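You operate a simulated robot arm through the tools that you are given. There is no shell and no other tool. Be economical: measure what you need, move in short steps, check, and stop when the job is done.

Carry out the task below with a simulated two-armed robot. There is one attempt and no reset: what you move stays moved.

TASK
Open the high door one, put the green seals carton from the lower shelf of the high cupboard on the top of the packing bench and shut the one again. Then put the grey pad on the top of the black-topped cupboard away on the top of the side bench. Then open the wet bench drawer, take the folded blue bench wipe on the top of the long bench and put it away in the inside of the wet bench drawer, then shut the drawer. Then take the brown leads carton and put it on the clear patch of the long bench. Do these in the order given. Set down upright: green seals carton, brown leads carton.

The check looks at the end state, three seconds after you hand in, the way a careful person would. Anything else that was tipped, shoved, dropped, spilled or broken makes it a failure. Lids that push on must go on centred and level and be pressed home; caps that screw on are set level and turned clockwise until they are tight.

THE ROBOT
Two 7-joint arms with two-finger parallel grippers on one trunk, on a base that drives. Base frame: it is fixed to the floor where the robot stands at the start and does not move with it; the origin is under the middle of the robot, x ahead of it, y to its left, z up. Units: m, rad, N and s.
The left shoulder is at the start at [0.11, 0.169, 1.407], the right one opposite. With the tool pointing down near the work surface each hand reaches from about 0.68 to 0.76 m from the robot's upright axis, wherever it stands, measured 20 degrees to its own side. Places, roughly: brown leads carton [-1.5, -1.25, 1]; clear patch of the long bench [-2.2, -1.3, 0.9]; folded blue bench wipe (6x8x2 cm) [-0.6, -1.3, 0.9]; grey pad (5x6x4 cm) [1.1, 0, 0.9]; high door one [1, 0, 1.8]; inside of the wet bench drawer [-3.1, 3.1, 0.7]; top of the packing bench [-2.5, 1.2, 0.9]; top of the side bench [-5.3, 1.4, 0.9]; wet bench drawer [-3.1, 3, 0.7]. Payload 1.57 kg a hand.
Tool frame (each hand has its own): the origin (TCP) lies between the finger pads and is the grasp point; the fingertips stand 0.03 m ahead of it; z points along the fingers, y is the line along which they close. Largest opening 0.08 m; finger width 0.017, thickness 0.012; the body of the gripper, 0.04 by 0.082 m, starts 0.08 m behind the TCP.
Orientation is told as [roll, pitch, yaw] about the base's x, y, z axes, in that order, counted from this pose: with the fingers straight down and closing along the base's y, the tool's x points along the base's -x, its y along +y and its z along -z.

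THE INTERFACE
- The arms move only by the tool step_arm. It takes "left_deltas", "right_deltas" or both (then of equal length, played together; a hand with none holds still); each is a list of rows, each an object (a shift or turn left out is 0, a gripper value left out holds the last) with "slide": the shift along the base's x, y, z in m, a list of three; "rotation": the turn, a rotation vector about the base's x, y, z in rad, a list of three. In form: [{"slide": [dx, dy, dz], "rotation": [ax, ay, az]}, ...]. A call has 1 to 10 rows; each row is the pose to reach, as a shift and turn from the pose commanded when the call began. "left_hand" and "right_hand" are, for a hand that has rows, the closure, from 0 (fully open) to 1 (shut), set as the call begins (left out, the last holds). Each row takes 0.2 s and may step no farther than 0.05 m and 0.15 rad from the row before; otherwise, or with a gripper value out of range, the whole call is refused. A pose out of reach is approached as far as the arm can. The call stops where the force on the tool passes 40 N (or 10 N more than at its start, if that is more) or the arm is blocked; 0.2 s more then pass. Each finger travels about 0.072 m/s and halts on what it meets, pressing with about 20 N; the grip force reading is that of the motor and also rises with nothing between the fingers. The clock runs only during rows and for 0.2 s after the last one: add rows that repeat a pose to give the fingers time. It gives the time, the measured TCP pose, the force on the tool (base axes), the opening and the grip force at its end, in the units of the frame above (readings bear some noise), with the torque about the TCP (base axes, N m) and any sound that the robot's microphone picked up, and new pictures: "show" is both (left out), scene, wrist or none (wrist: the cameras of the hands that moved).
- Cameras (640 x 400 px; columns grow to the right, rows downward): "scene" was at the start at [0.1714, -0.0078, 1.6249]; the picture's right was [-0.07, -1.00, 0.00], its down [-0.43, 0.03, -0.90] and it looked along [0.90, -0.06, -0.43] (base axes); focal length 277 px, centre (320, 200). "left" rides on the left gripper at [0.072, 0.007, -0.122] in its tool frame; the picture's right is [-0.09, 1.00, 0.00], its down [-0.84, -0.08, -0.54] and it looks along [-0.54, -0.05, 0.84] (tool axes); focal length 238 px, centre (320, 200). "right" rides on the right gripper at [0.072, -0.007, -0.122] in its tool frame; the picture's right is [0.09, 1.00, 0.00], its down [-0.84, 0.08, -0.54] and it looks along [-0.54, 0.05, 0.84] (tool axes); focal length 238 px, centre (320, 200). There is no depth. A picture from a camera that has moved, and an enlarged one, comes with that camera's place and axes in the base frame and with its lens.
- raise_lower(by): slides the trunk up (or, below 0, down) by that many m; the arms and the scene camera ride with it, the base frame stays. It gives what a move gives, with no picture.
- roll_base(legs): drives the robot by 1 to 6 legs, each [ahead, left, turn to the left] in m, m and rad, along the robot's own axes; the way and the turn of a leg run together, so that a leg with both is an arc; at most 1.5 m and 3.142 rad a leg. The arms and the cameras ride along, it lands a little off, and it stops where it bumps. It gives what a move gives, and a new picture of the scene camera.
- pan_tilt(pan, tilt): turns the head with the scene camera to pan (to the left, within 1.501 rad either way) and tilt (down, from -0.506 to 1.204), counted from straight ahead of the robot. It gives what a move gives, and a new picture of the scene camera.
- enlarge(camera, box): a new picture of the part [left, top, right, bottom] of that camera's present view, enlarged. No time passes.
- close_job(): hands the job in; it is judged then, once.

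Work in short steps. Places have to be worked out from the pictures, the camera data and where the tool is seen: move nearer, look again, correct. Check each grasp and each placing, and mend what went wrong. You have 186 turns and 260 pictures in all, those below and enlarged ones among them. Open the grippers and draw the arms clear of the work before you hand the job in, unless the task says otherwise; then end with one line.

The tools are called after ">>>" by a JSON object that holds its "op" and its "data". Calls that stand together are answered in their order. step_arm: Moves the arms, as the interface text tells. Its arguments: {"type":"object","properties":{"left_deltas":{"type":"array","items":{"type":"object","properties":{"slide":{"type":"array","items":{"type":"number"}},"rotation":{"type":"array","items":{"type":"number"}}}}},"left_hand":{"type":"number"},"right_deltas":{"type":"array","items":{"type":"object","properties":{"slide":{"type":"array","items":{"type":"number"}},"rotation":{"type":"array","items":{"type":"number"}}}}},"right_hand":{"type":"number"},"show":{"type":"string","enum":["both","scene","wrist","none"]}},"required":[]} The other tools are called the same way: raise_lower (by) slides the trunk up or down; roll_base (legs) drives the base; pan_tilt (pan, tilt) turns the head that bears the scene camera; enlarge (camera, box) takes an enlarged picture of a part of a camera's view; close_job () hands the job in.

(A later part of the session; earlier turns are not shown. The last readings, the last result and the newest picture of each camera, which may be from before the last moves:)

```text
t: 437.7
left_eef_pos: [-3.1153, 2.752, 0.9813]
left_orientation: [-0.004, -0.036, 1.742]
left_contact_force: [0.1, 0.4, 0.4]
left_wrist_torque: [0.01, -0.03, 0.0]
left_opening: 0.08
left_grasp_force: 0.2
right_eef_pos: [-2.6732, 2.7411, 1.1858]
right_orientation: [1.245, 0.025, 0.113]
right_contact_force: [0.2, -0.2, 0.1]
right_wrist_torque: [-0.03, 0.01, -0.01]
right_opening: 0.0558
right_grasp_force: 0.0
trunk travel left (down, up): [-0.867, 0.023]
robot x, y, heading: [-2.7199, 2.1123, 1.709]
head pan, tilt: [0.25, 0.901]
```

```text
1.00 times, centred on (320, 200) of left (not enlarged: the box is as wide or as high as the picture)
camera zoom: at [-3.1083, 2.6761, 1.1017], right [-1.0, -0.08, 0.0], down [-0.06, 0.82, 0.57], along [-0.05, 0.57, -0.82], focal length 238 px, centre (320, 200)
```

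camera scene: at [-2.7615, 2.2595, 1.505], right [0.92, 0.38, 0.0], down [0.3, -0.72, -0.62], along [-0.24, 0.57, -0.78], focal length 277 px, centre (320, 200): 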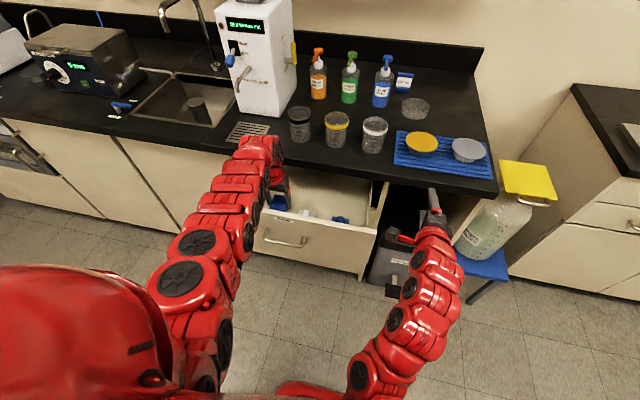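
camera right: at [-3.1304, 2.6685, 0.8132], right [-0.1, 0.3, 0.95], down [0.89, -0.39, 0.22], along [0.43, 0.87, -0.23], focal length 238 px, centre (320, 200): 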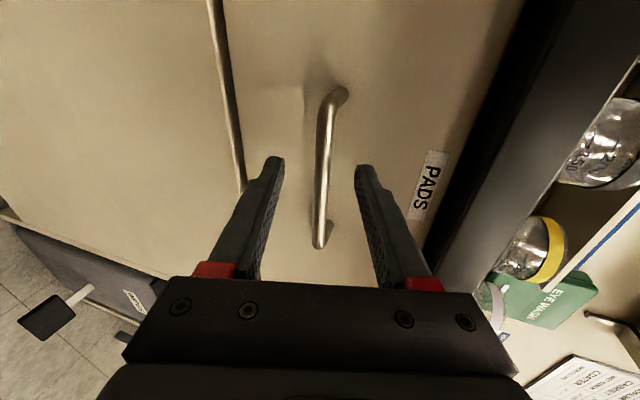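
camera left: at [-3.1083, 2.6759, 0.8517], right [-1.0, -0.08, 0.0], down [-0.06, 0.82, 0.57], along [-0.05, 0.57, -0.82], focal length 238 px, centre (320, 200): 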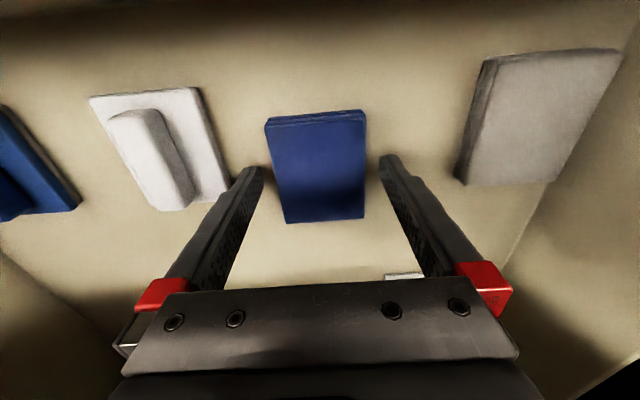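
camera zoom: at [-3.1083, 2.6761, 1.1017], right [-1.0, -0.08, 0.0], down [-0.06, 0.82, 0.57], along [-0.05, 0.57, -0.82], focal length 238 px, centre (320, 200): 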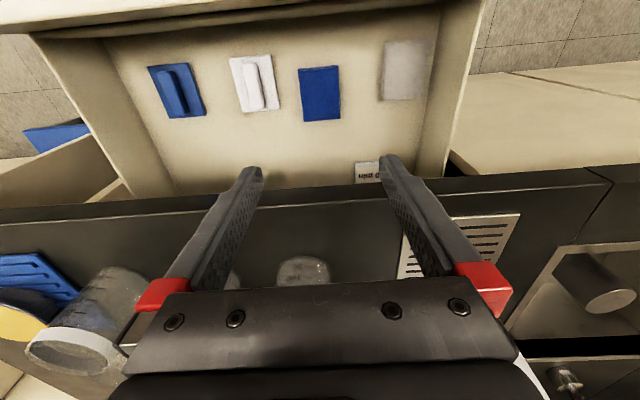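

All good inside the drawer. To shut it I'll use the left hand: back off, close the fingers, come down in front of the handle and push with the base.

>>> {"op": "roll_base", "data": {"legs": [[-0.27, -0.05, 0.01]]}}

>>> {"op": "step_arm", "data": {"left_deltas": [{"slide": [0.0, 0.0, -0.01]}, {"slide": [0, 0, -0.02]}, {"slide": [0, 0, -0.02]}, {"slide": [0, 0, -0.02]}], "left_hand": 1.0, "show": "both"}}

```text
t: 439.6
left_eef_pos: [-3.0321, 2.4886, 0.9807]
left_orientation: [-0.005, -0.034, 1.751]
left_contact_force: [0.8, 1.3, 0.0]
left_wrist_torque: [0.0, 0.0, -0.01]
left_opening: 0.08
left_grasp_force: 0.0
right_eef_pos: [-2.591, 2.4828, 1.1869]
right_orientation: [1.241, 0.025, 0.123]
right_contact_force: [0.4, -0.3, -0.6]
right_wrist_torque: [0.02, 0.0, 0.03]
right_opening: 0.056
right_grasp_force: 0.1
trunk travel left (down, up): [-0.867, 0.023]
robot x, y, heading: [-2.6312, 1.8507, 1.718]
head pan, tilt: [0.25, 0.901]
camera scene: at [-2.6753, 2.0008, 1.7315], right [0.92, 0.39, 0.0], down [0.31, -0.72, -0.62], along [-0.24, 0.57, -0.78], focal length 277 px, centre (320, 200)
```

scene: 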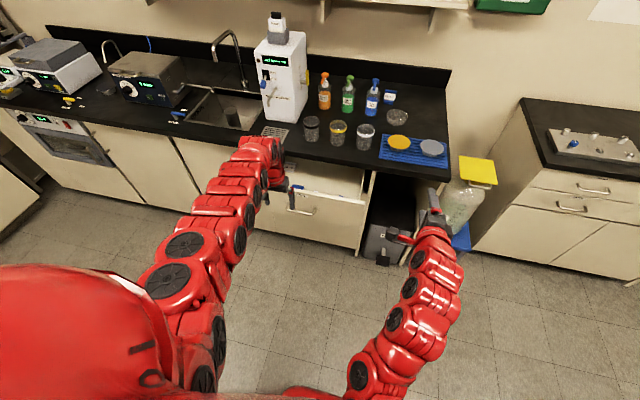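

```text
t: 440.6
left_eef_pos: [-3.0302, 2.4844, 0.963]
left_orientation: [-0.004, -0.033, 1.749]
left_contact_force: [0.0, 0.0, -1.4]
left_wrist_torque: [-0.02, 0.0, -0.04]
left_opening: 0.0
left_grasp_force: 20.0
left hand out of reach, approached as far as the arm can: row 2, 3, 4
right_eef_pos: [-2.5895, 2.4824, 1.1859]
right_orientation: [1.241, 0.024, 0.122]
right_contact_force: [0.8, 1.1, -0.3]
right_wrist_torque: [0.01, -0.02, -0.01]
right_opening: 0.056
right_grasp_force: 0.1
trunk travel left (down, up): [-0.867, 0.023]
robot x, y, heading: [-2.633, 1.8523, 1.721]
head pan, tilt: [0.25, 0.901]
camera scene: at [-2.6749, 2.0002, 1.7316], right [0.92, 0.39, 0.0], down [0.31, -0.72, -0.62], along [-0.24, 0.57, -0.78], focal length 277 px, centre (320, 200)
camera left: at [-3.0232, 2.4095, 1.0823], right [-1.0, -0.09, 0.0], down [-0.07, 0.82, 0.57], along [-0.05, 0.57, -0.82], focal length 238 px, centre (320, 200)
```

scene: 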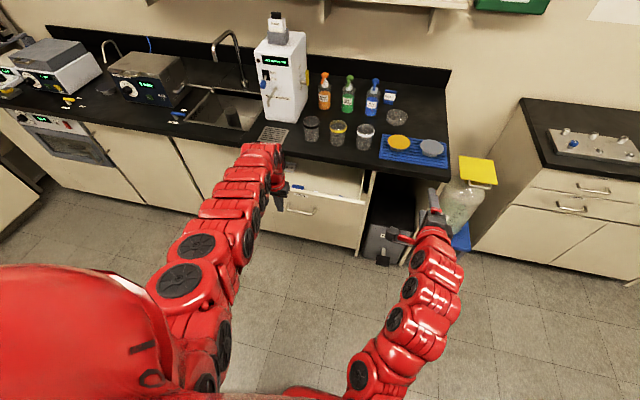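
left: 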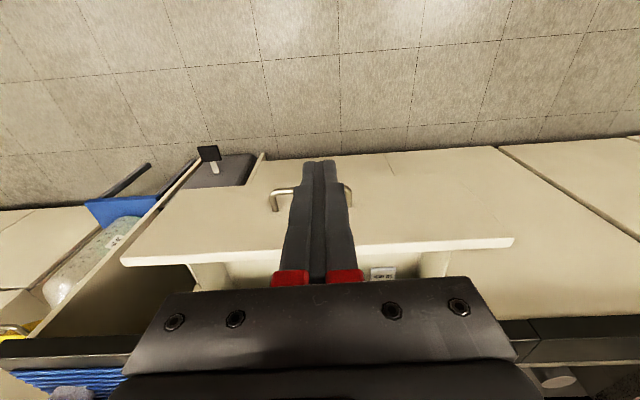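

Fingers are lined up in front of the handle. Lower so the fingertips are at handle height, then push with the base.

>>> {"op": "raise_lower", "data": {"by": -0.165}}

>>> {"op": "roll_base", "data": {"legs": [[0.25, 0, 0]]}}

```text
t: 442.5
left_eef_pos: [-3.0312, 2.4846, 0.7978]
left_orientation: [-0.004, -0.035, 1.75]
left_contact_force: [0.7, -0.7, 0.4]
left_wrist_torque: [-0.02, -0.01, 0.01]
left_opening: 0.0
left_grasp_force: 19.3
right_eef_pos: [-2.5898, 2.4812, 1.0228]
right_orientation: [1.243, 0.026, 0.123]
right_contact_force: [-0.7, 0.3, -0.1]
right_wrist_torque: [0.02, 0.02, -0.01]
right_opening: 0.0558
right_grasp_force: 0.0
trunk travel left (down, up): [-0.702, 0.188]
robot x, y, heading: [-2.6293, 1.8533, 1.718]
head pan, tilt: [0.25, 0.901]
```

```text
t: 444.3
left_eef_pos: [-3.0652, 2.7284, 0.7971]
left_orientation: [-0.003, -0.036, 1.748]
left_contact_force: [0.5, -0.6, 0.0]
left_wrist_torque: [-0.01, 0.0, -0.02]
left_opening: 0.0
left_grasp_force: 19.7
right_eef_pos: [-2.625, 2.7242, 1.0224]
right_orientation: [1.243, 0.023, 0.121]
right_contact_force: [1.3, 0.6, -0.3]
right_wrist_torque: [-0.02, 0.02, 0.04]
right_opening: 0.0557
right_grasp_force: 0.0
trunk travel left (down, up): [-0.702, 0.188]
robot x, y, heading: [-2.6701, 2.0919, 1.723]
head pan, tilt: [0.25, 0.901]
camera scene: at [-2.711, 2.2422, 1.5667], right [0.92, 0.39, 0.0], down [0.3, -0.72, -0.62], along [-0.24, 0.57, -0.78], focal length 277 px, centre (320, 200)
```

scene: 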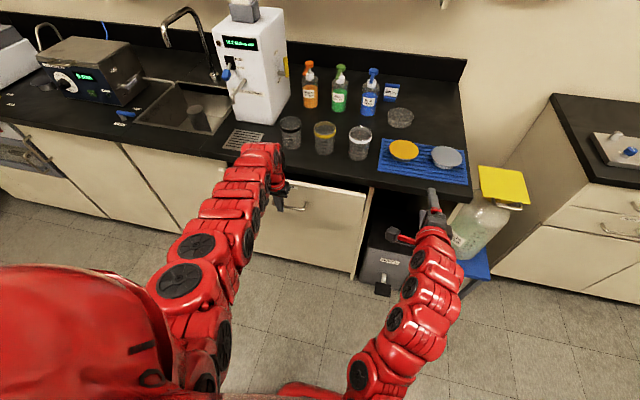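

Drawer is nearly in. Push the last centimetres.

>>> {"op": "roll_base", "data": {"legs": [[0.07, 0, 0]]}}

```text
t: 445.3
left_eef_pos: [-3.074, 2.7844, 0.7952]
left_orientation: [-0.006, -0.011, 1.743]
left_contact_force: [-0.3, -0.6, 0.1]
left_wrist_torque: [-0.01, 0.03, -0.04]
left_opening: 0.0
left_grasp_force: 20.0
right_eef_pos: [-2.6347, 2.7859, 1.0216]
right_orientation: [1.241, 0.024, 0.121]
right_contact_force: [0.4, -0.3, -1.1]
right_wrist_torque: [0.03, 0.0, 0.01]
right_opening: 0.056
right_grasp_force: 0.1
trunk travel left (down, up): [-0.702, 0.188]
robot x, y, heading: [-2.6769, 2.1534, 1.721]
head pan, tilt: [0.25, 0.901]
stopped in leg 1: the force on the tool passed its limit at 162 N (the readings are from after the stop); the commanded pose is now the measured one
camera scene: at [-2.7197, 2.3043, 1.5665], right [0.92, 0.39, 0.0], down [0.3, -0.72, -0.62], along [-0.24, 0.57, -0.78], focal length 277 px, centre (320, 200)
```

scene: 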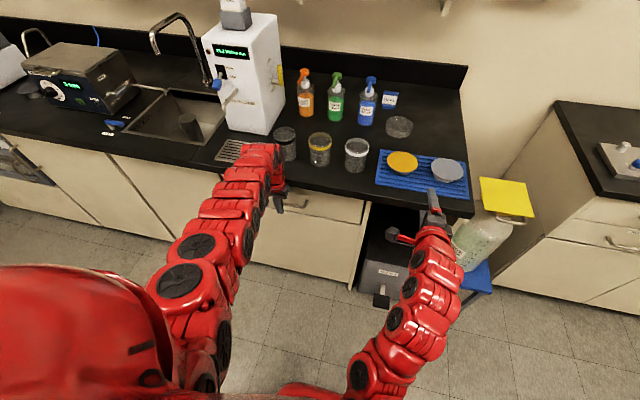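

Stopped firmly – drawer should be shut. I back off and verify.

>>> {"op": "roll_base", "data": {"legs": [[-0.28, 0, 0]]}}

>>> {"op": "enlarge", "data": {"camera": "scene", "box": [210, 110, 410, 270]}}

>>> {"op": "enlarge", "data": {"camera": "left", "box": [0, 0, 640, 400]}}

```text
t: 447.3
left_eef_pos: [-3.0315, 2.5009, 0.7963]
left_orientation: [-0.005, -0.016, 1.746]
left_contact_force: [0.7, -0.1, -0.1]
left_wrist_torque: [0.0, 0.0, 0.04]
left_opening: 0.0
left_grasp_force: 19.4
right_eef_pos: [-2.5929, 2.5035, 1.0208]
right_orientation: [1.244, 0.022, 0.124]
right_contact_force: [-0.2, -0.1, -0.4]
right_wrist_torque: [0.04, 0.03, 0.02]
right_opening: 0.0558
right_grasp_force: 0.0
trunk travel left (down, up): [-0.702, 0.188]
robot x, y, heading: [-2.6355, 1.8702, 1.72]
head pan, tilt: [0.25, 0.901]
camera scene: at [-2.6782, 2.0208, 1.5667], right [0.92, 0.39, 0.0], down [0.31, -0.72, -0.62], along [-0.24, 0.57, -0.78], focal length 277 px, centre (320, 200)
```

scene: 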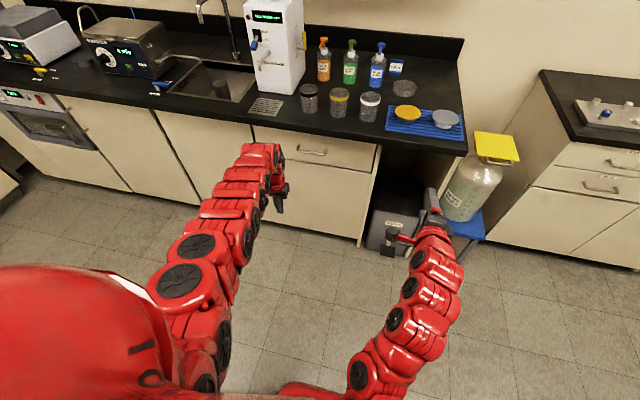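

```text
2.50 times, centred on (310, 190) of scene
camera zoom: at [-2.6782, 2.0208, 1.5667], right [0.92, 0.39, 0.0], down [0.31, -0.72, -0.62], along [-0.24, 0.57, -0.78], focal length 693 px, centre (345, 225)
```

zoom: 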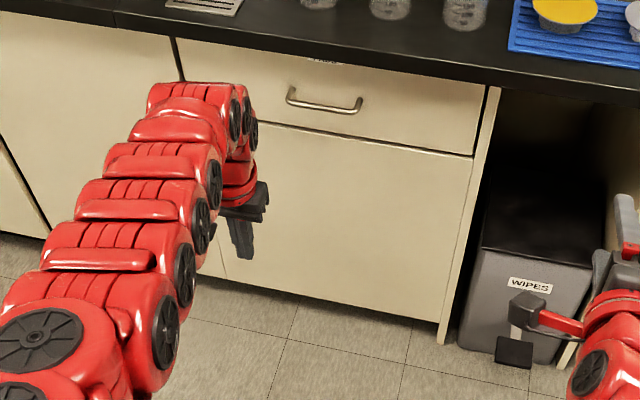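

```text
1.00 times, centred on (320, 200) of left (not enlarged: the box is as wide or as high as the picture)
camera zoom: at [-3.0264, 2.4271, 0.9176], right [-1.0, -0.08, 0.0], down [-0.07, 0.83, 0.56], along [-0.04, 0.55, -0.83], focal length 238 px, centre (320, 200)
```

zoom: 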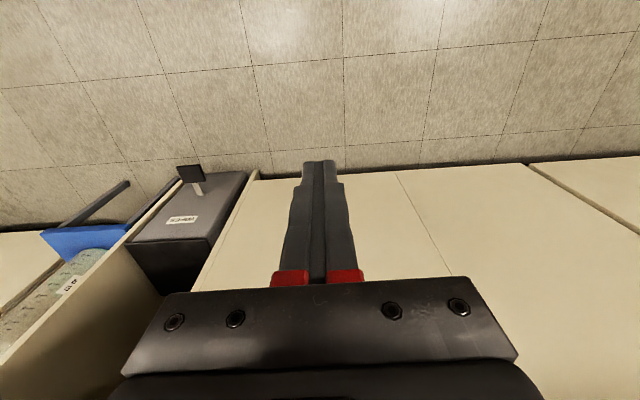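

Drawer is shut flush. Now I raise the trunk and head back to the long bench for the brown leads carton.

>>> {"op": "raise_lower", "data": {"by": 0.17}}

>>> {"op": "roll_base", "data": {"legs": [[0.08, 0.8, 0], [0, 0.8, 0], [0, 0, 1.57], [0.05, 1.2, 0], [0.05, 1.2, 0]]}}

```text
t: 449.2
left_eef_pos: [-3.0321, 2.4993, 0.9641]
left_orientation: [-0.005, -0.014, 1.746]
left_contact_force: [0.1, 0.0, -0.7]
left_wrist_torque: [0.02, -0.02, -0.01]
left_opening: 0.0
left_grasp_force: 20.0
right_eef_pos: [-2.5924, 2.5028, 1.192]
right_orientation: [1.241, 0.026, 0.121]
right_contact_force: [0.1, -1.2, 0.1]
right_wrist_torque: [0.05, -0.01, -0.01]
right_opening: 0.0558
right_grasp_force: 0.0
trunk travel left (down, up): [-0.872, 0.018]
robot x, y, heading: [-2.6365, 1.8763, 1.725]
head pan, tilt: [0.25, 0.901]
```

```text
t: 472.9
left_eef_pos: [-4.5977, -1.116, 0.9661]
left_orientation: [-0.005, -0.015, -2.963]
left_contact_force: [0.1, 0.0, -0.5]
left_wrist_torque: [-0.04, 0.04, 0.0]
left_opening: 0.0001
left_grasp_force: 20.2
right_eef_pos: [-4.6027, -0.6786, 1.1921]
right_orientation: [1.239, 0.024, 1.697]
right_contact_force: [-0.1, 0.2, 0.6]
right_wrist_torque: [0.03, -0.02, -0.02]
right_opening: 0.0558
right_grasp_force: 0.1
trunk travel left (down, up): [-0.872, 0.018]
robot x, y, heading: [-3.976, -0.7158, -2.993]
head pan, tilt: [0.25, 0.901]
camera scene: at [-4.1225, -0.7603, 1.7367], right [-0.39, 0.92, 0.0], down [0.72, 0.31, -0.62], along [-0.57, -0.24, -0.78], focal length 277 px, centre (320, 200)
```

scene: 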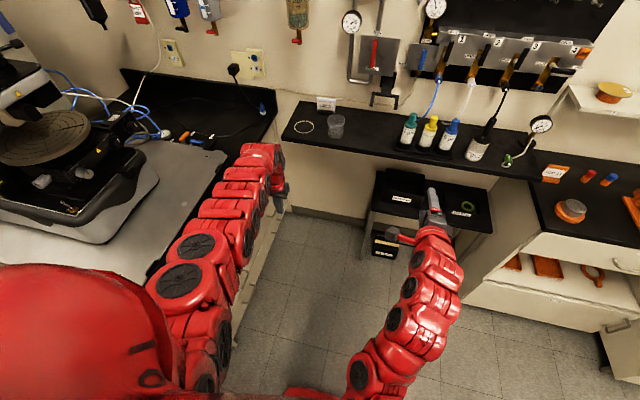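

I turn right around to face along the aisle.

>>> {"op": "roll_base", "data": {"legs": [[0, 0, -3.13]]}}

>>> {"op": "roll_base", "data": {"legs": [[1.0, 0, 0], [0.75, 0, 0]]}}

>>> {"op": "pan_tilt", "data": {"pan": -1.0, "tilt": 0.55}}

```text
t: 480.4
left_eef_pos: [-3.382, -0.2693, 0.9654]
left_orientation: [-0.006, -0.014, 0.259]
left_contact_force: [-0.1, -0.9, 0.2]
left_wrist_torque: [-0.02, -0.02, -0.02]
left_opening: 0.0
left_grasp_force: 20.2
right_eef_pos: [-3.3417, -0.7063, 1.1922]
right_orientation: [1.242, 0.024, -1.364]
right_contact_force: [0.8, 0.2, 0.4]
right_wrist_torque: [0.02, 0.02, 0.04]
right_opening: 0.056
right_grasp_force: 0.1
trunk travel left (down, up): [-0.872, 0.018]
robot x, y, heading: [-3.971, -0.7148, 0.236]
head pan, tilt: [0.25, 0.901]
camera scene: at [-3.8288, -0.6646, 1.7367], right [0.47, -0.89, 0.0], down [-0.69, -0.36, -0.62], along [0.55, 0.29, -0.78], focal length 277 px, centre (320, 200)
```

scene: 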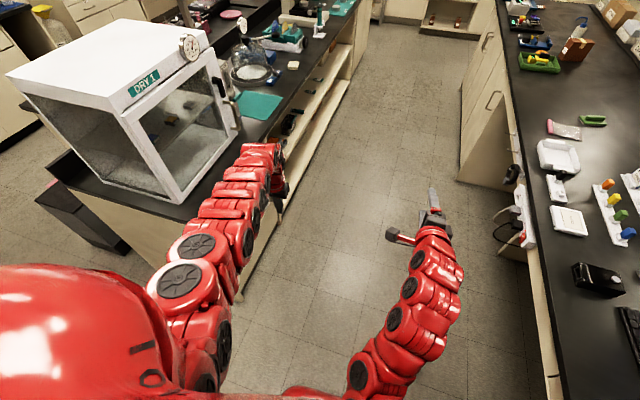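

```text
t: 489.4
left_eef_pos: [-1.6592, 0.1342, 0.9676]
left_orientation: [-0.006, -0.017, 0.252]
left_contact_force: [-0.1, 0.4, 0.0]
left_wrist_torque: [0.0, -0.04, 0.02]
left_opening: 0.0
left_grasp_force: 20.0
right_eef_pos: [-1.6226, -0.303, 1.1915]
right_orientation: [1.241, 0.025, -1.371]
right_contact_force: [0.2, -0.1, -0.1]
right_wrist_torque: [0.03, -0.01, -0.01]
right_opening: 0.0556
right_grasp_force: 0.0
trunk travel left (down, up): [-0.872, 0.018]
robot x, y, heading: [-2.2495, -0.31, 0.224]
head pan, tilt: [0.25, 0.901]
camera scene: at [-2.1089, -0.2572, 1.7367], right [0.46, -0.89, 0.0], down [-0.7, -0.36, -0.62], along [0.55, 0.28, -0.78], focal length 277 px, centre (320, 200)
```

scene: 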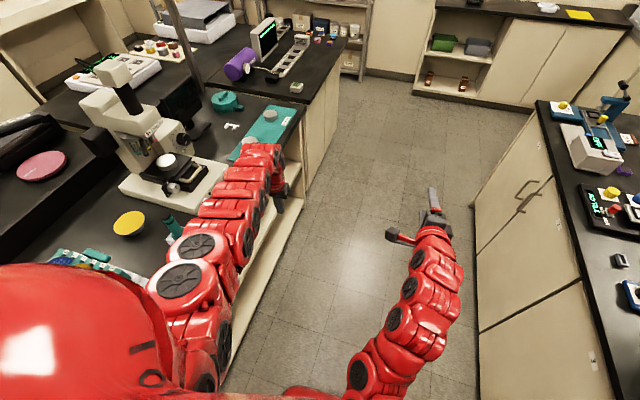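

```text
t: 490.8
left_eef_pos: [-1.6579, 0.1352, 0.9651]
left_orientation: [-0.005, -0.014, 0.252]
left_contact_force: [1.0, 1.2, 0.8]
left_wrist_torque: [0.02, 0.0, 0.01]
left_opening: 0.0001
left_grasp_force: 20.3
right_eef_pos: [-1.6211, -0.3038, 1.1924]
right_orientation: [1.241, 0.024, -1.371]
right_contact_force: [-0.7, -0.2, 0.6]
right_wrist_torque: [0.0, 0.0, 0.02]
right_opening: 0.0561
right_grasp_force: 0.1
trunk travel left (down, up): [-0.872, 0.018]
robot x, y, heading: [-2.2517, -0.3082, 0.229]
head pan, tilt: [-1.0, 0.55]
camera scene: at [-2.1113, -0.3543, 1.766], right [-0.7, -0.72, 0.0], down [-0.37, 0.37, -0.85], along [0.61, -0.6, -0.52], focal length 277 px, centre (320, 200)
```

scene: 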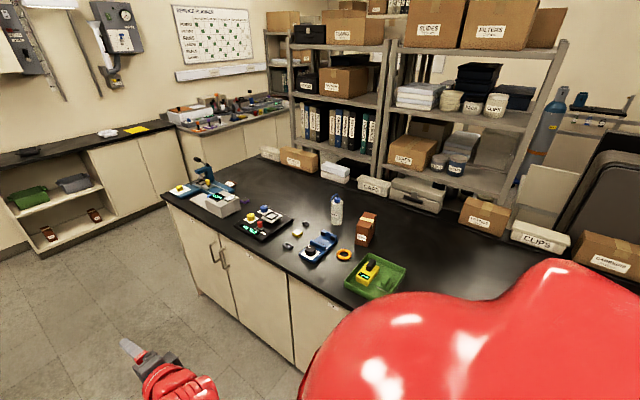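

The dark-brown box at ≈(-1.51,-1.26) matches the leads carton. I enlarge to confirm, and see the neighbours.

>>> {"op": "enlarge", "data": {"camera": "scene", "box": [290, 170, 450, 300]}}

```text
3.08 times, centred on (370, 235) of scene
camera zoom: at [-2.1113, -0.3543, 1.766], right [-0.7, -0.72, 0.0], down [-0.37, 0.37, -0.85], along [0.61, -0.6, -0.52], focal length 853 px, centre (166, 92)
```

zoom: 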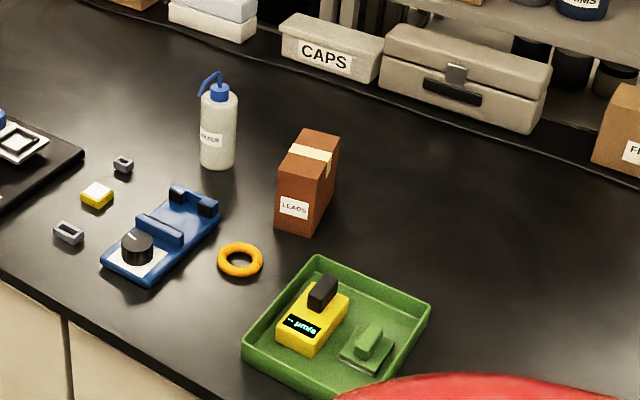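

Confirmed LEADS: about 5.7 cm wide, 11 cm tall, centre ≈(-1.51,-1.265), yaw ≈-1.27. I raise the left hand high, open it, then turn to face the long bench.

>>> {"op": "step_arm", "data": {"left_deltas": [{"slide": [0.0, -0.01, 0.045]}, {"slide": [0.0, -0.02, 0.09]}, {"slide": [0, -0.03, 0.135]}, {"slide": [0, -0.04, 0.18]}, {"slide": [0, -0.05, 0.22]}, {"slide": [0, -0.06, 0.26]}], "left_hand": 0, "show": "none"}}

>>> {"op": "roll_base", "data": {"legs": [[0.3, -0.12, 0], [0, 0, -1.64]]}}

>>> {"op": "pan_tilt", "data": {"pan": 0.1, "tilt": 0.75}}

```text
t: 492.2
left_eef_pos: [-1.6605, 0.0723, 1.2237]
left_orientation: [-0.006, -0.015, 0.253]
left_contact_force: [0.2, -1.1, 0.1]
left_wrist_torque: [0.04, -0.01, 0.01]
left_opening: 0.08
left_grasp_force: 0.0
right_eef_pos: [-1.6227, -0.304, 1.1908]
right_orientation: [1.24, 0.024, -1.372]
right_contact_force: [0.1, 1.0, -0.4]
right_wrist_torque: [-0.03, 0.0, 0.0]
right_opening: 0.0561
right_grasp_force: 0.0
trunk travel left (down, up): [-0.872, 0.018]
robot x, y, heading: [-2.254, -0.3091, 0.226]
head pan, tilt: [-1.0, 0.55]
```

```text
t: 498.3
left_eef_pos: [-1.5936, -0.9765, 1.222]
left_orientation: [-0.005, -0.014, -1.396]
left_contact_force: [0.1, -0.9, -1.0]
left_wrist_torque: [-0.01, 0.0, 0.01]
left_opening: 0.0798
left_grasp_force: 0.1
right_eef_pos: [-1.9724, -0.985, 1.1917]
right_orientation: [1.242, 0.024, -3.017]
right_contact_force: [0.3, -0.9, 0.6]
right_wrist_torque: [-0.01, 0.04, -0.03]
right_opening: 0.0562
right_grasp_force: 0.0
trunk travel left (down, up): [-0.872, 0.018]
robot x, y, heading: [-1.9311, -0.3533, -1.42]
head pan, tilt: [-1.0, 0.55]
camera scene: at [-1.9865, -0.496, 1.766], right [-0.66, 0.75, 0.0], down [0.39, 0.35, -0.85], along [-0.64, -0.56, -0.52], focal length 277 px, centre (320, 200)
```

scene: 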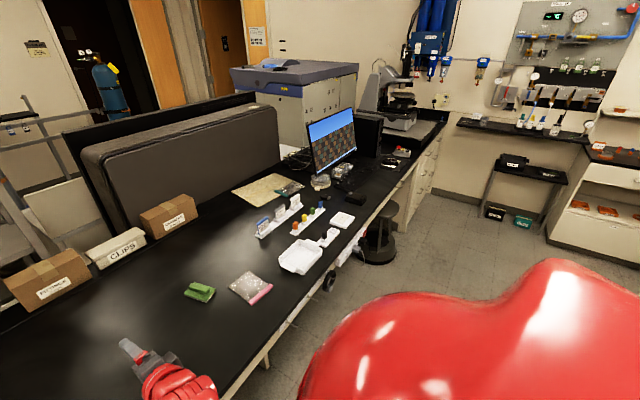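

```text
t: 499.6
left_eef_pos: [-1.5936, -0.9778, 1.222]
left_orientation: [-0.006, -0.013, -1.395]
left_contact_force: [-0.5, 0.8, 0.1]
left_wrist_torque: [0.02, 0.02, 0.02]
left_opening: 0.08
left_grasp_force: 0.0
right_eef_pos: [-1.9732, -0.9871, 1.1913]
right_orientation: [1.241, 0.025, -3.017]
right_contact_force: [0.0, 0.0, 0.5]
right_wrist_torque: [0.0, 0.01, 0.01]
right_opening: 0.0555
right_grasp_force: 0.2
trunk travel left (down, up): [-0.872, 0.018]
robot x, y, heading: [-1.9294, -0.355, -1.42]
head pan, tilt: [0.099, 0.75]
camera scene: at [-1.8987, -0.517, 1.7486], right [-0.97, -0.25, 0.0], down [-0.17, 0.66, -0.73], along [0.18, -0.71, -0.68], focal length 277 px, centre (320, 200)
```

scene: 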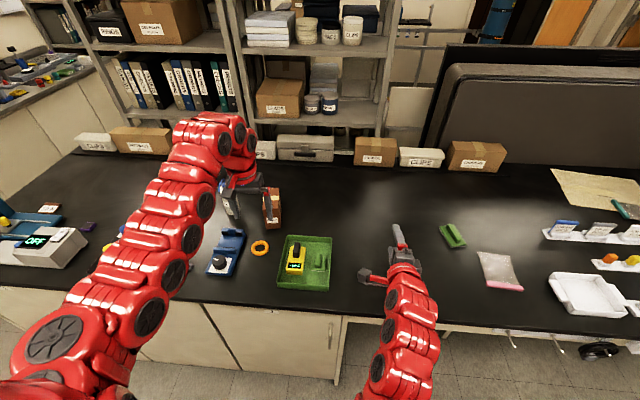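

The clear patch should be near the green clip at right. I enlarge that region to look for its extent.

>>> {"op": "enlarge", "data": {"camera": "scene", "box": [330, 160, 570, 310]}}

```text
2.67 times, centred on (450, 235) of scene
camera zoom: at [-1.8987, -0.517, 1.7486], right [-0.97, -0.25, 0.0], down [-0.17, 0.66, -0.73], along [0.18, -0.71, -0.68], focal length 739 px, centre (-27, 107)
```

zoom: 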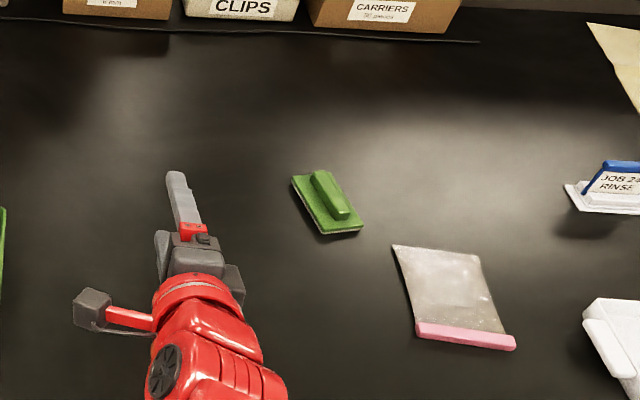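

I choose a spot at ≈(-2.12,-1.25) beside the green scrubber. First drive 0.2 m closer and pitch the left hand forward for reach.

>>> {"op": "roll_base", "data": {"legs": [[0.2, 0, 0]]}}

>>> {"op": "step_arm", "data": {"left_deltas": [{"slide": [0.005, 0, 0], "rotation": [-0.11, -0.02, 0.03]}, {"slide": [0.01, -0.01, 0], "rotation": [-0.22, -0.04, 0.06]}, {"slide": [0.015, -0.02, 0], "rotation": [-0.33, -0.06, 0.09]}, {"slide": [0.02, -0.03, 0], "rotation": [-0.44, -0.08, 0.12]}]}}

```text
t: 501.3
left_eef_pos: [-1.5628, -1.1729, 1.2247]
left_orientation: [-0.006, -0.017, -1.391]
left_contact_force: [-1.1, 0.0, -0.8]
left_wrist_torque: [-0.04, -0.01, 0.02]
left_opening: 0.0801
left_grasp_force: 0.0
right_eef_pos: [-1.9409, -1.1837, 1.1927]
right_orientation: [1.243, 0.024, -3.016]
right_contact_force: [0.4, 0.1, -1.0]
right_wrist_torque: [0.01, 0.01, 0.03]
right_opening: 0.0558
right_grasp_force: 0.1
trunk travel left (down, up): [-0.872, 0.018]
robot x, y, heading: [-1.9019, -0.5557, -1.417]
head pan, tilt: [0.099, 0.75]
camera scene: at [-1.8682, -0.7137, 1.7488], right [-0.97, -0.25, 0.0], down [-0.17, 0.66, -0.73], along [0.18, -0.71, -0.68], focal length 277 px, centre (320, 200)
```

scene: 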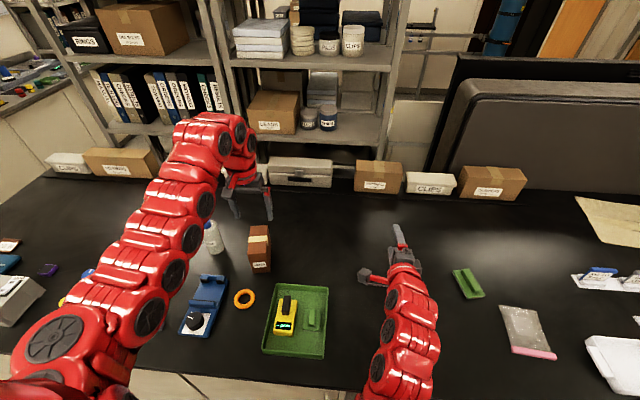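

```text
t: 502.3
left_eef_pos: [-1.5428, -1.2004, 1.224]
left_orientation: [-0.037, -0.461, -1.26]
left_contact_force: [0.2, -0.1, -0.4]
left_wrist_torque: [-0.03, 0.01, 0.04]
left_opening: 0.0799
left_grasp_force: 0.0
left hand out of reach, approached as far as the arm can: row 2
right_eef_pos: [-1.9393, -1.1839, 1.1932]
right_orientation: [1.244, 0.025, -3.014]
right_contact_force: [1.1, -0.5, 1.1]
right_wrist_torque: [-0.01, 0.01, -0.03]
right_opening: 0.0559
right_grasp_force: 0.0
trunk travel left (down, up): [-0.872, 0.018]
robot x, y, heading: [-1.9015, -0.5559, -1.419]
head pan, tilt: [0.099, 0.75]
camera scene: at [-1.8672, -0.7131, 1.7489], right [-0.97, -0.25, 0.0], down [-0.17, 0.66, -0.73], along [0.18, -0.71, -0.68], focal length 277 px, centre (320, 200)
camera left: at [-1.5674, -1.0833, 1.3017], right [0.98, 0.21, 0.01], down [0.1, -0.5, 0.86], along [0.18, -0.84, -0.51], focal length 238 px, centre (320, 200)
```

scene: 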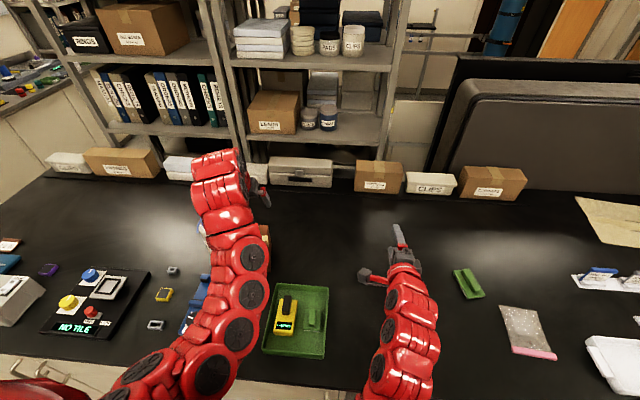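
left: 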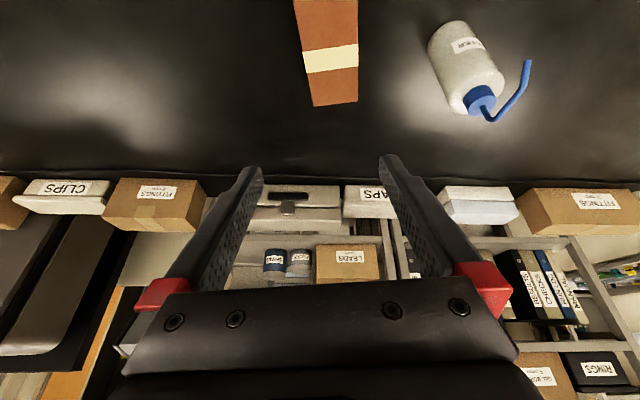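

Carton centre ≈(-1.52,-1.233), top ≈1.015, yaw matches the hand. I centre over it and descend partway.

>>> {"op": "step_arm", "data": {"left_deltas": [{"slide": [0.012, -0.016, -0.02]}, {"slide": [0.023, -0.033, -0.05]}, {"slide": [0.023, -0.033, -0.09]}, {"slide": [0.023, -0.033, -0.13]}], "show": "both"}}

```text
t: 503.3
left_eef_pos: [-1.5204, -1.2379, 1.0926]
left_orientation: [-0.034, -0.461, -1.261]
left_contact_force: [-0.2, 0.1, 0.5]
left_wrist_torque: [-0.03, -0.01, 0.04]
left_opening: 0.0799
left_grasp_force: 0.0
right_eef_pos: [-1.94, -1.1852, 1.1922]
right_orientation: [1.239, 0.023, -3.016]
right_contact_force: [-0.6, 0.2, -0.3]
right_wrist_torque: [0.01, -0.01, 0.02]
right_opening: 0.0557
right_grasp_force: 0.1
trunk travel left (down, up): [-0.872, 0.018]
robot x, y, heading: [-1.8984, -0.5559, -1.417]
head pan, tilt: [0.099, 0.75]
camera scene: at [-1.8674, -0.7163, 1.7485], right [-0.97, -0.25, 0.0], down [-0.17, 0.66, -0.73], along [0.18, -0.71, -0.68], focal length 277 px, centre (320, 200)
camera left: at [-1.5459, -1.1215, 1.1715], right [0.98, 0.21, 0.01], down [0.1, -0.5, 0.86], along [0.18, -0.84, -0.51], focal length 238 px, centre (320, 200)
```

scene: 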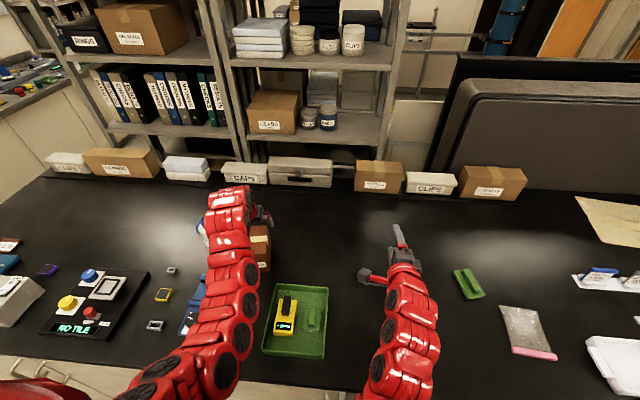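
left: 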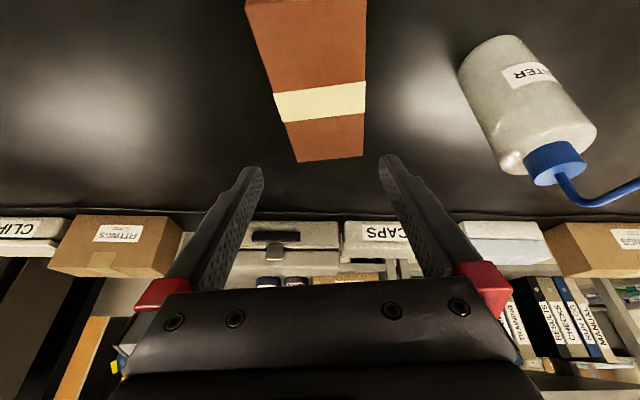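

Two views triangulate the carton top at z≈1.036, width 5.8 cm, centre ≈(-1.522,-1.221). Descend around it.

>>> {"op": "step_arm", "data": {"left_deltas": [{"slide": [0.0, 0.008, -0.04]}, {"slide": [0.0, 0.01, -0.07]}, {"slide": [0.0, 0.01, -0.095]}], "show": "wrist"}}

```text
t: 504.1
left_eef_pos: [-1.5217, -1.227, 0.9954]
left_orientation: [-0.035, -0.459, -1.262]
left_contact_force: [0.4, 0.1, -0.7]
left_wrist_torque: [-0.03, -0.02, -0.01]
left_opening: 0.0799
left_grasp_force: 0.1
right_eef_pos: [-1.9404, -1.1843, 1.1914]
right_orientation: [1.243, 0.024, -3.015]
right_contact_force: [-0.9, 0.4, 0.2]
right_wrist_torque: [0.0, 0.02, 0.0]
right_opening: 0.0562
right_grasp_force: 0.1
trunk travel left (down, up): [-0.872, 0.018]
robot x, y, heading: [-1.9023, -0.5573, -1.418]
head pan, tilt: [0.099, 0.75]
camera left: at [-1.5464, -1.1097, 1.0743], right [0.98, 0.21, 0.01], down [0.1, -0.5, 0.86], along [0.18, -0.84, -0.51], focal length 238 px, centre (320, 200)
```

left: 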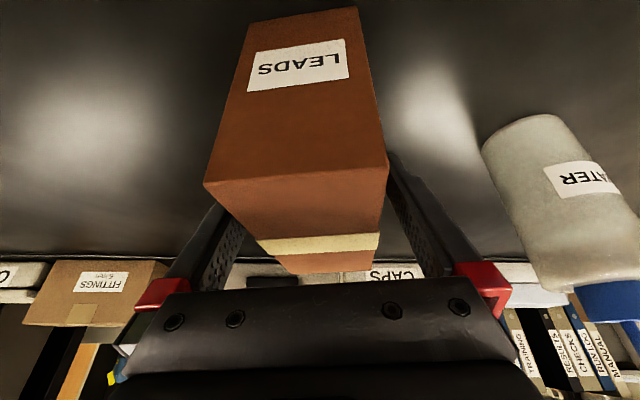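

Carton is between the fingers. Close.

>>> {"op": "step_arm", "data": {"left_deltas": [{}, {}, {}, {}], "left_hand": 1.0, "show": "none"}}

>>> {"op": "step_arm", "data": {"left_deltas": [{"slide": [0, 0, 0.03]}, {"slide": [0, 0, 0.06]}, {"slide": [0, 0, 0.1]}, {"slide": [0, 0, 0.14]}, {"slide": [0, 0, 0.18]}], "show": "both"}}

```text
t: 505.1
left_eef_pos: [-1.521, -1.2275, 0.9968]
left_orientation: [-0.036, -0.461, -1.263]
left_contact_force: [0.0, -0.2, 1.8]
left_wrist_torque: [0.0, -0.25, 0.1]
left_opening: 0.0598
left_grasp_force: 20.3
right_eef_pos: [-1.9406, -1.185, 1.1922]
right_orientation: [1.242, 0.025, -3.014]
right_contact_force: [-0.4, 0.4, -0.2]
right_wrist_torque: [-0.03, 0.01, -0.03]
right_opening: 0.0559
right_grasp_force: 0.1
trunk travel left (down, up): [-0.872, 0.018]
robot x, y, heading: [-1.8983, -0.5565, -1.417]
head pan, tilt: [0.099, 0.75]
```

```text
t: 506.3
left_eef_pos: [-1.5194, -1.2274, 1.1767]
left_orientation: [-0.035, -0.462, -1.262]
left_contact_force: [0.4, 0.3, -3.9]
left_wrist_torque: [-0.02, 0.01, 0.01]
left_opening: 0.0598
left_grasp_force: 20.2
right_eef_pos: [-1.9399, -1.1845, 1.1918]
right_orientation: [1.239, 0.024, -3.015]
right_contact_force: [0.1, 0.8, -1.0]
right_wrist_torque: [-0.03, 0.0, -0.01]
right_opening: 0.0557
right_grasp_force: 0.1
trunk travel left (down, up): [-0.872, 0.018]
robot x, y, heading: [-1.9015, -0.5527, -1.422]
head pan, tilt: [0.099, 0.75]
camera scene: at [-1.8678, -0.7158, 1.7486], right [-0.97, -0.25, 0.0], down [-0.17, 0.66, -0.73], along [0.18, -0.71, -0.68], focal length 277 px, centre (320, 200)
camera left: at [-1.5454, -1.1108, 1.254], right [0.98, 0.21, 0.01], down [0.1, -0.5, 0.86], along [0.18, -0.84, -0.51], focal length 238 px, centre (320, 200)
```

scene: 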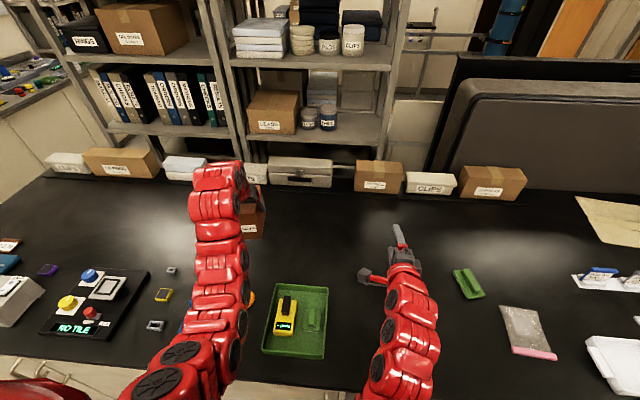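
left: 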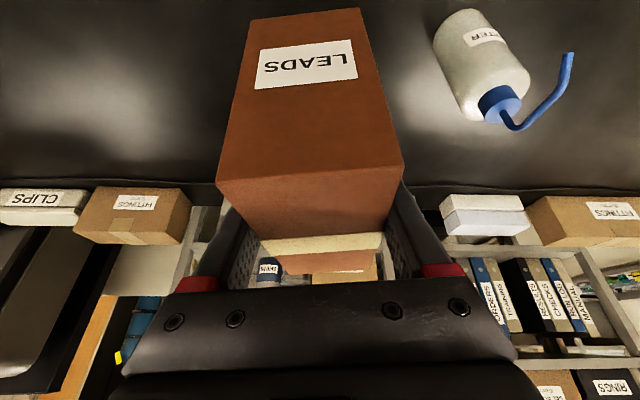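

Lifted cleanly. I strafe the base 0.6 m right and back 7 cm to bring the carton over the clear patch.

>>> {"op": "roll_base", "data": {"legs": [[-0.07, -0.595, 0]]}}

>>> {"op": "enlarge", "data": {"camera": "left", "box": [0, 0, 640, 400]}}

```text
t: 509.7
left_eef_pos: [-2.1314, -1.2518, 1.1749]
left_orientation: [-0.034, -0.459, -1.262]
left_contact_force: [0.0, 0.8, -2.8]
left_wrist_torque: [0.02, 0.04, -0.02]
left_opening: 0.0597
left_grasp_force: 19.9
right_eef_pos: [-2.5521, -1.2106, 1.1923]
right_orientation: [1.24, 0.025, -3.013]
right_contact_force: [0.2, 0.0, 1.0]
right_wrist_torque: [0.03, -0.03, 0.0]
right_opening: 0.0561
right_grasp_force: 0.0
trunk travel left (down, up): [-0.872, 0.018]
robot x, y, heading: [-2.5154, -0.5833, -1.415]
head pan, tilt: [0.099, 0.75]
camera scene: at [-2.4784, -0.741, 1.7485], right [-0.97, -0.25, 0.0], down [-0.17, 0.66, -0.73], along [0.18, -0.71, -0.68], focal length 277 px, centre (320, 200)
```

scene: 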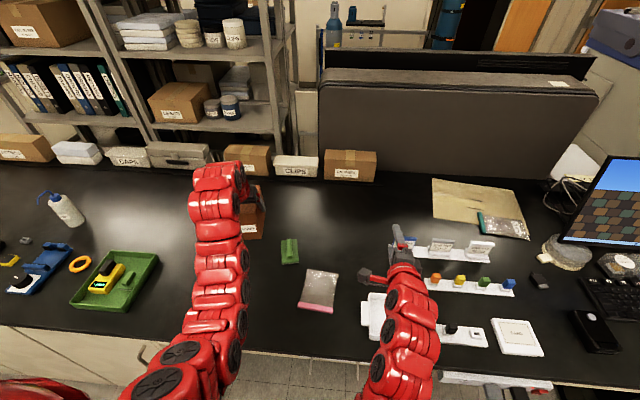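

```text
1.00 times, centred on (320, 200) of left (not enlarged: the box is as wide or as high as the picture)
camera zoom: at [-2.1557, -1.1356, 1.2532], right [0.98, 0.21, 0.01], down [0.1, -0.5, 0.86], along [0.19, -0.84, -0.51], focal length 238 px, centre (320, 200)
```

zoom: 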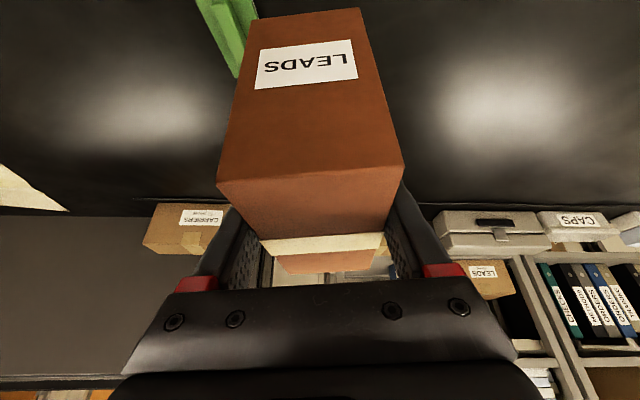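

Spot is clear, ~5 cm from the scrubber. I lower the carton.

>>> {"op": "step_arm", "data": {"left_deltas": [{"slide": [0, 0, -0.045]}, {"slide": [0, 0, -0.09]}, {"slide": [0, 0, -0.13]}, {"slide": [0, 0, -0.155]}, {"slide": [0, 0, -0.165]}, {"slide": [0, 0, -0.171]}], "show": "both"}}

```text
t: 511.1
left_eef_pos: [-2.1309, -1.252, 1.0051]
left_orientation: [-0.035, -0.46, -1.261]
left_contact_force: [-0.7, 0.6, -3.0]
left_wrist_torque: [0.0, -0.01, 0.02]
left_opening: 0.0601
left_grasp_force: 19.9
right_eef_pos: [-2.5513, -1.2096, 1.1916]
right_orientation: [1.242, 0.026, -3.013]
right_contact_force: [-0.3, 0.3, 1.1]
right_wrist_torque: [0.01, -0.01, 0.01]
right_opening: 0.0561
right_grasp_force: 0.1
trunk travel left (down, up): [-0.872, 0.018]
robot x, y, heading: [-2.5105, -0.5806, -1.42]
head pan, tilt: [0.099, 0.75]
camera scene: at [-2.479, -0.741, 1.7485], right [-0.97, -0.25, 0.0], down [-0.17, 0.66, -0.73], along [0.18, -0.71, -0.68], focal length 277 px, centre (320, 200)
camera left: at [-2.1556, -1.1354, 1.0817], right [0.98, 0.21, 0.01], down [0.1, -0.5, 0.86], along [0.19, -0.84, -0.51], focal length 238 px, centre (320, 200)
```

scene: 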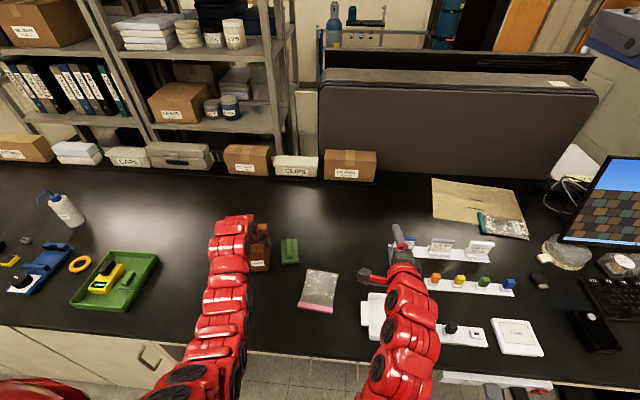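
left: 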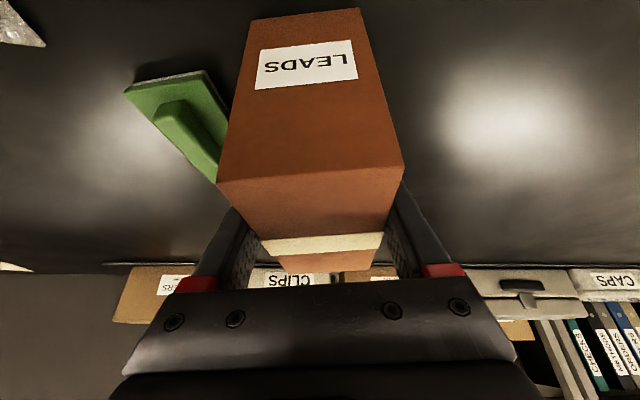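

Scrubber is a bit close; I shift 2 cm away, then lower to contact.

>>> {"op": "step_arm", "data": {"left_deltas": [{"slide": [0.02, 0.005, 0]}, {"slide": [0.02, 0.005, -0.004]}, {"slide": [0.02, 0.005, -0.008]}, {"slide": [0.02, 0.005, -0.012]}, {"slide": [0.02, 0.005, -0.016]}], "show": "none"}}

```text
t: 512.3
left_eef_pos: [-2.1116, -1.2469, 0.9907]
left_orientation: [-0.034, -0.466, -1.261]
left_contact_force: [-0.6, -1.1, 17.3]
left_wrist_torque: [-0.07, -0.38, -0.11]
left_opening: 0.0598
left_grasp_force: 19.8
right_eef_pos: [-2.5526, -1.2082, 1.1935]
right_orientation: [1.242, 0.024, -3.017]
right_contact_force: [0.6, -0.5, 0.8]
right_wrist_torque: [0.01, 0.01, 0.02]
right_opening: 0.0559
right_grasp_force: 0.2
trunk travel left (down, up): [-0.872, 0.018]
robot x, y, heading: [-2.5108, -0.5789, -1.418]
head pan, tilt: [0.099, 0.75]
```

Contact with ~20 N. I release, then withdraw upward along the tool.

>>> {"op": "step_arm", "data": {"left_deltas": [{"slide": [0, 0, 0.002]}, {"slide": [0, 0, 0.002]}, {"slide": [0, 0, 0.002]}, {"slide": [0, 0, 0.002]}], "left_hand": 0.0, "show": "wrist"}}

>>> {"op": "step_arm", "data": {"left_deltas": [{"slide": [0, 0, 0.03]}, {"slide": [0, 0.0, 0.06]}, {"slide": [0, 0.0, 0.1]}, {"slide": [0, 0.0, 0.14]}, {"slide": [0, 0.0, 0.18]}, {"slide": [0, 0.0, 0.22]}], "show": "both"}}

```text
t: 513.3
left_eef_pos: [-2.1106, -1.2464, 0.9889]
left_orientation: [-0.033, -0.46, -1.262]
left_contact_force: [-0.6, -0.2, -0.5]
left_wrist_torque: [0.03, 0.0, 0.02]
left_opening: 0.08
left_grasp_force: 0.0
right_eef_pos: [-2.5517, -1.2091, 1.191]
right_orientation: [1.242, 0.024, -3.015]
right_contact_force: [0.9, 0.1, -0.5]
right_wrist_torque: [0.03, -0.02, -0.01]
right_opening: 0.0563
right_grasp_force: 0.1
trunk travel left (down, up): [-0.872, 0.018]
robot x, y, heading: [-2.514, -0.5797, -1.416]
head pan, tilt: [0.099, 0.75]
camera left: at [-2.1362, -1.1298, 1.068], right [0.98, 0.21, 0.01], down [0.1, -0.5, 0.86], along [0.19, -0.84, -0.51], focal length 238 px, centre (320, 200)
```

left: 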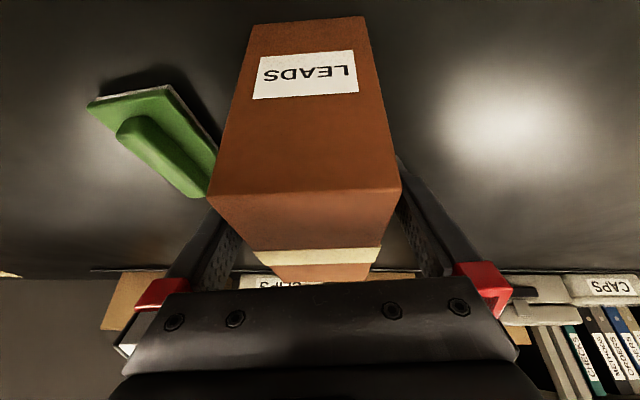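

```text
t: 514.7
left_eef_pos: [-2.1115, -1.2454, 1.2107]
left_orientation: [-0.034, -0.459, -1.261]
left_contact_force: [-1.2, 0.0, -0.5]
left_wrist_torque: [-0.03, 0.02, 0.01]
left_opening: 0.08
left_grasp_force: 0.0
right_eef_pos: [-2.5508, -1.2104, 1.1922]
right_orientation: [1.242, 0.023, -3.015]
right_contact_force: [-0.2, 0.9, -0.6]
right_wrist_torque: [0.0, 0.0, 0.02]
right_opening: 0.0562
right_grasp_force: 0.0
trunk travel left (down, up): [-0.872, 0.018]
robot x, y, heading: [-2.5074, -0.5825, -1.412]
head pan, tilt: [0.099, 0.75]
camera scene: at [-2.4804, -0.7406, 1.7486], right [-0.97, -0.25, 0.0], down [-0.17, 0.66, -0.73], along [0.18, -0.71, -0.68], focal length 277 px, centre (320, 200)
camera left: at [-2.1365, -1.1291, 1.2891], right [0.98, 0.21, 0.01], down [0.1, -0.5, 0.86], along [0.19, -0.84, -0.51], focal length 238 px, centre (320, 200)
```

scene: 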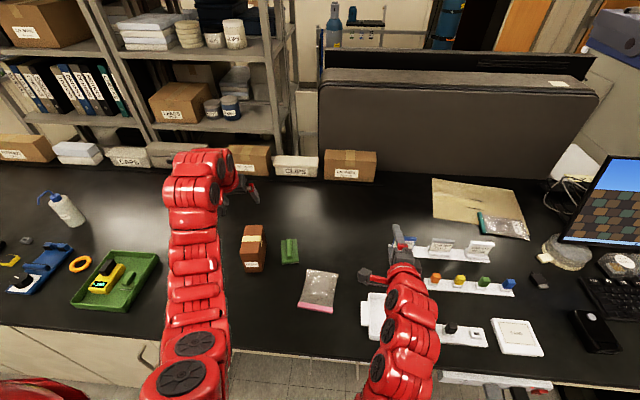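
left: 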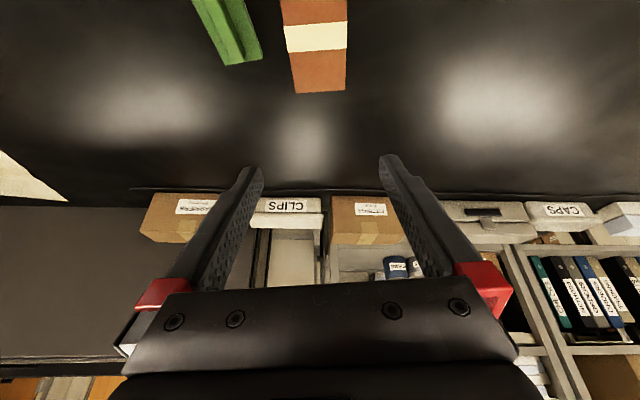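

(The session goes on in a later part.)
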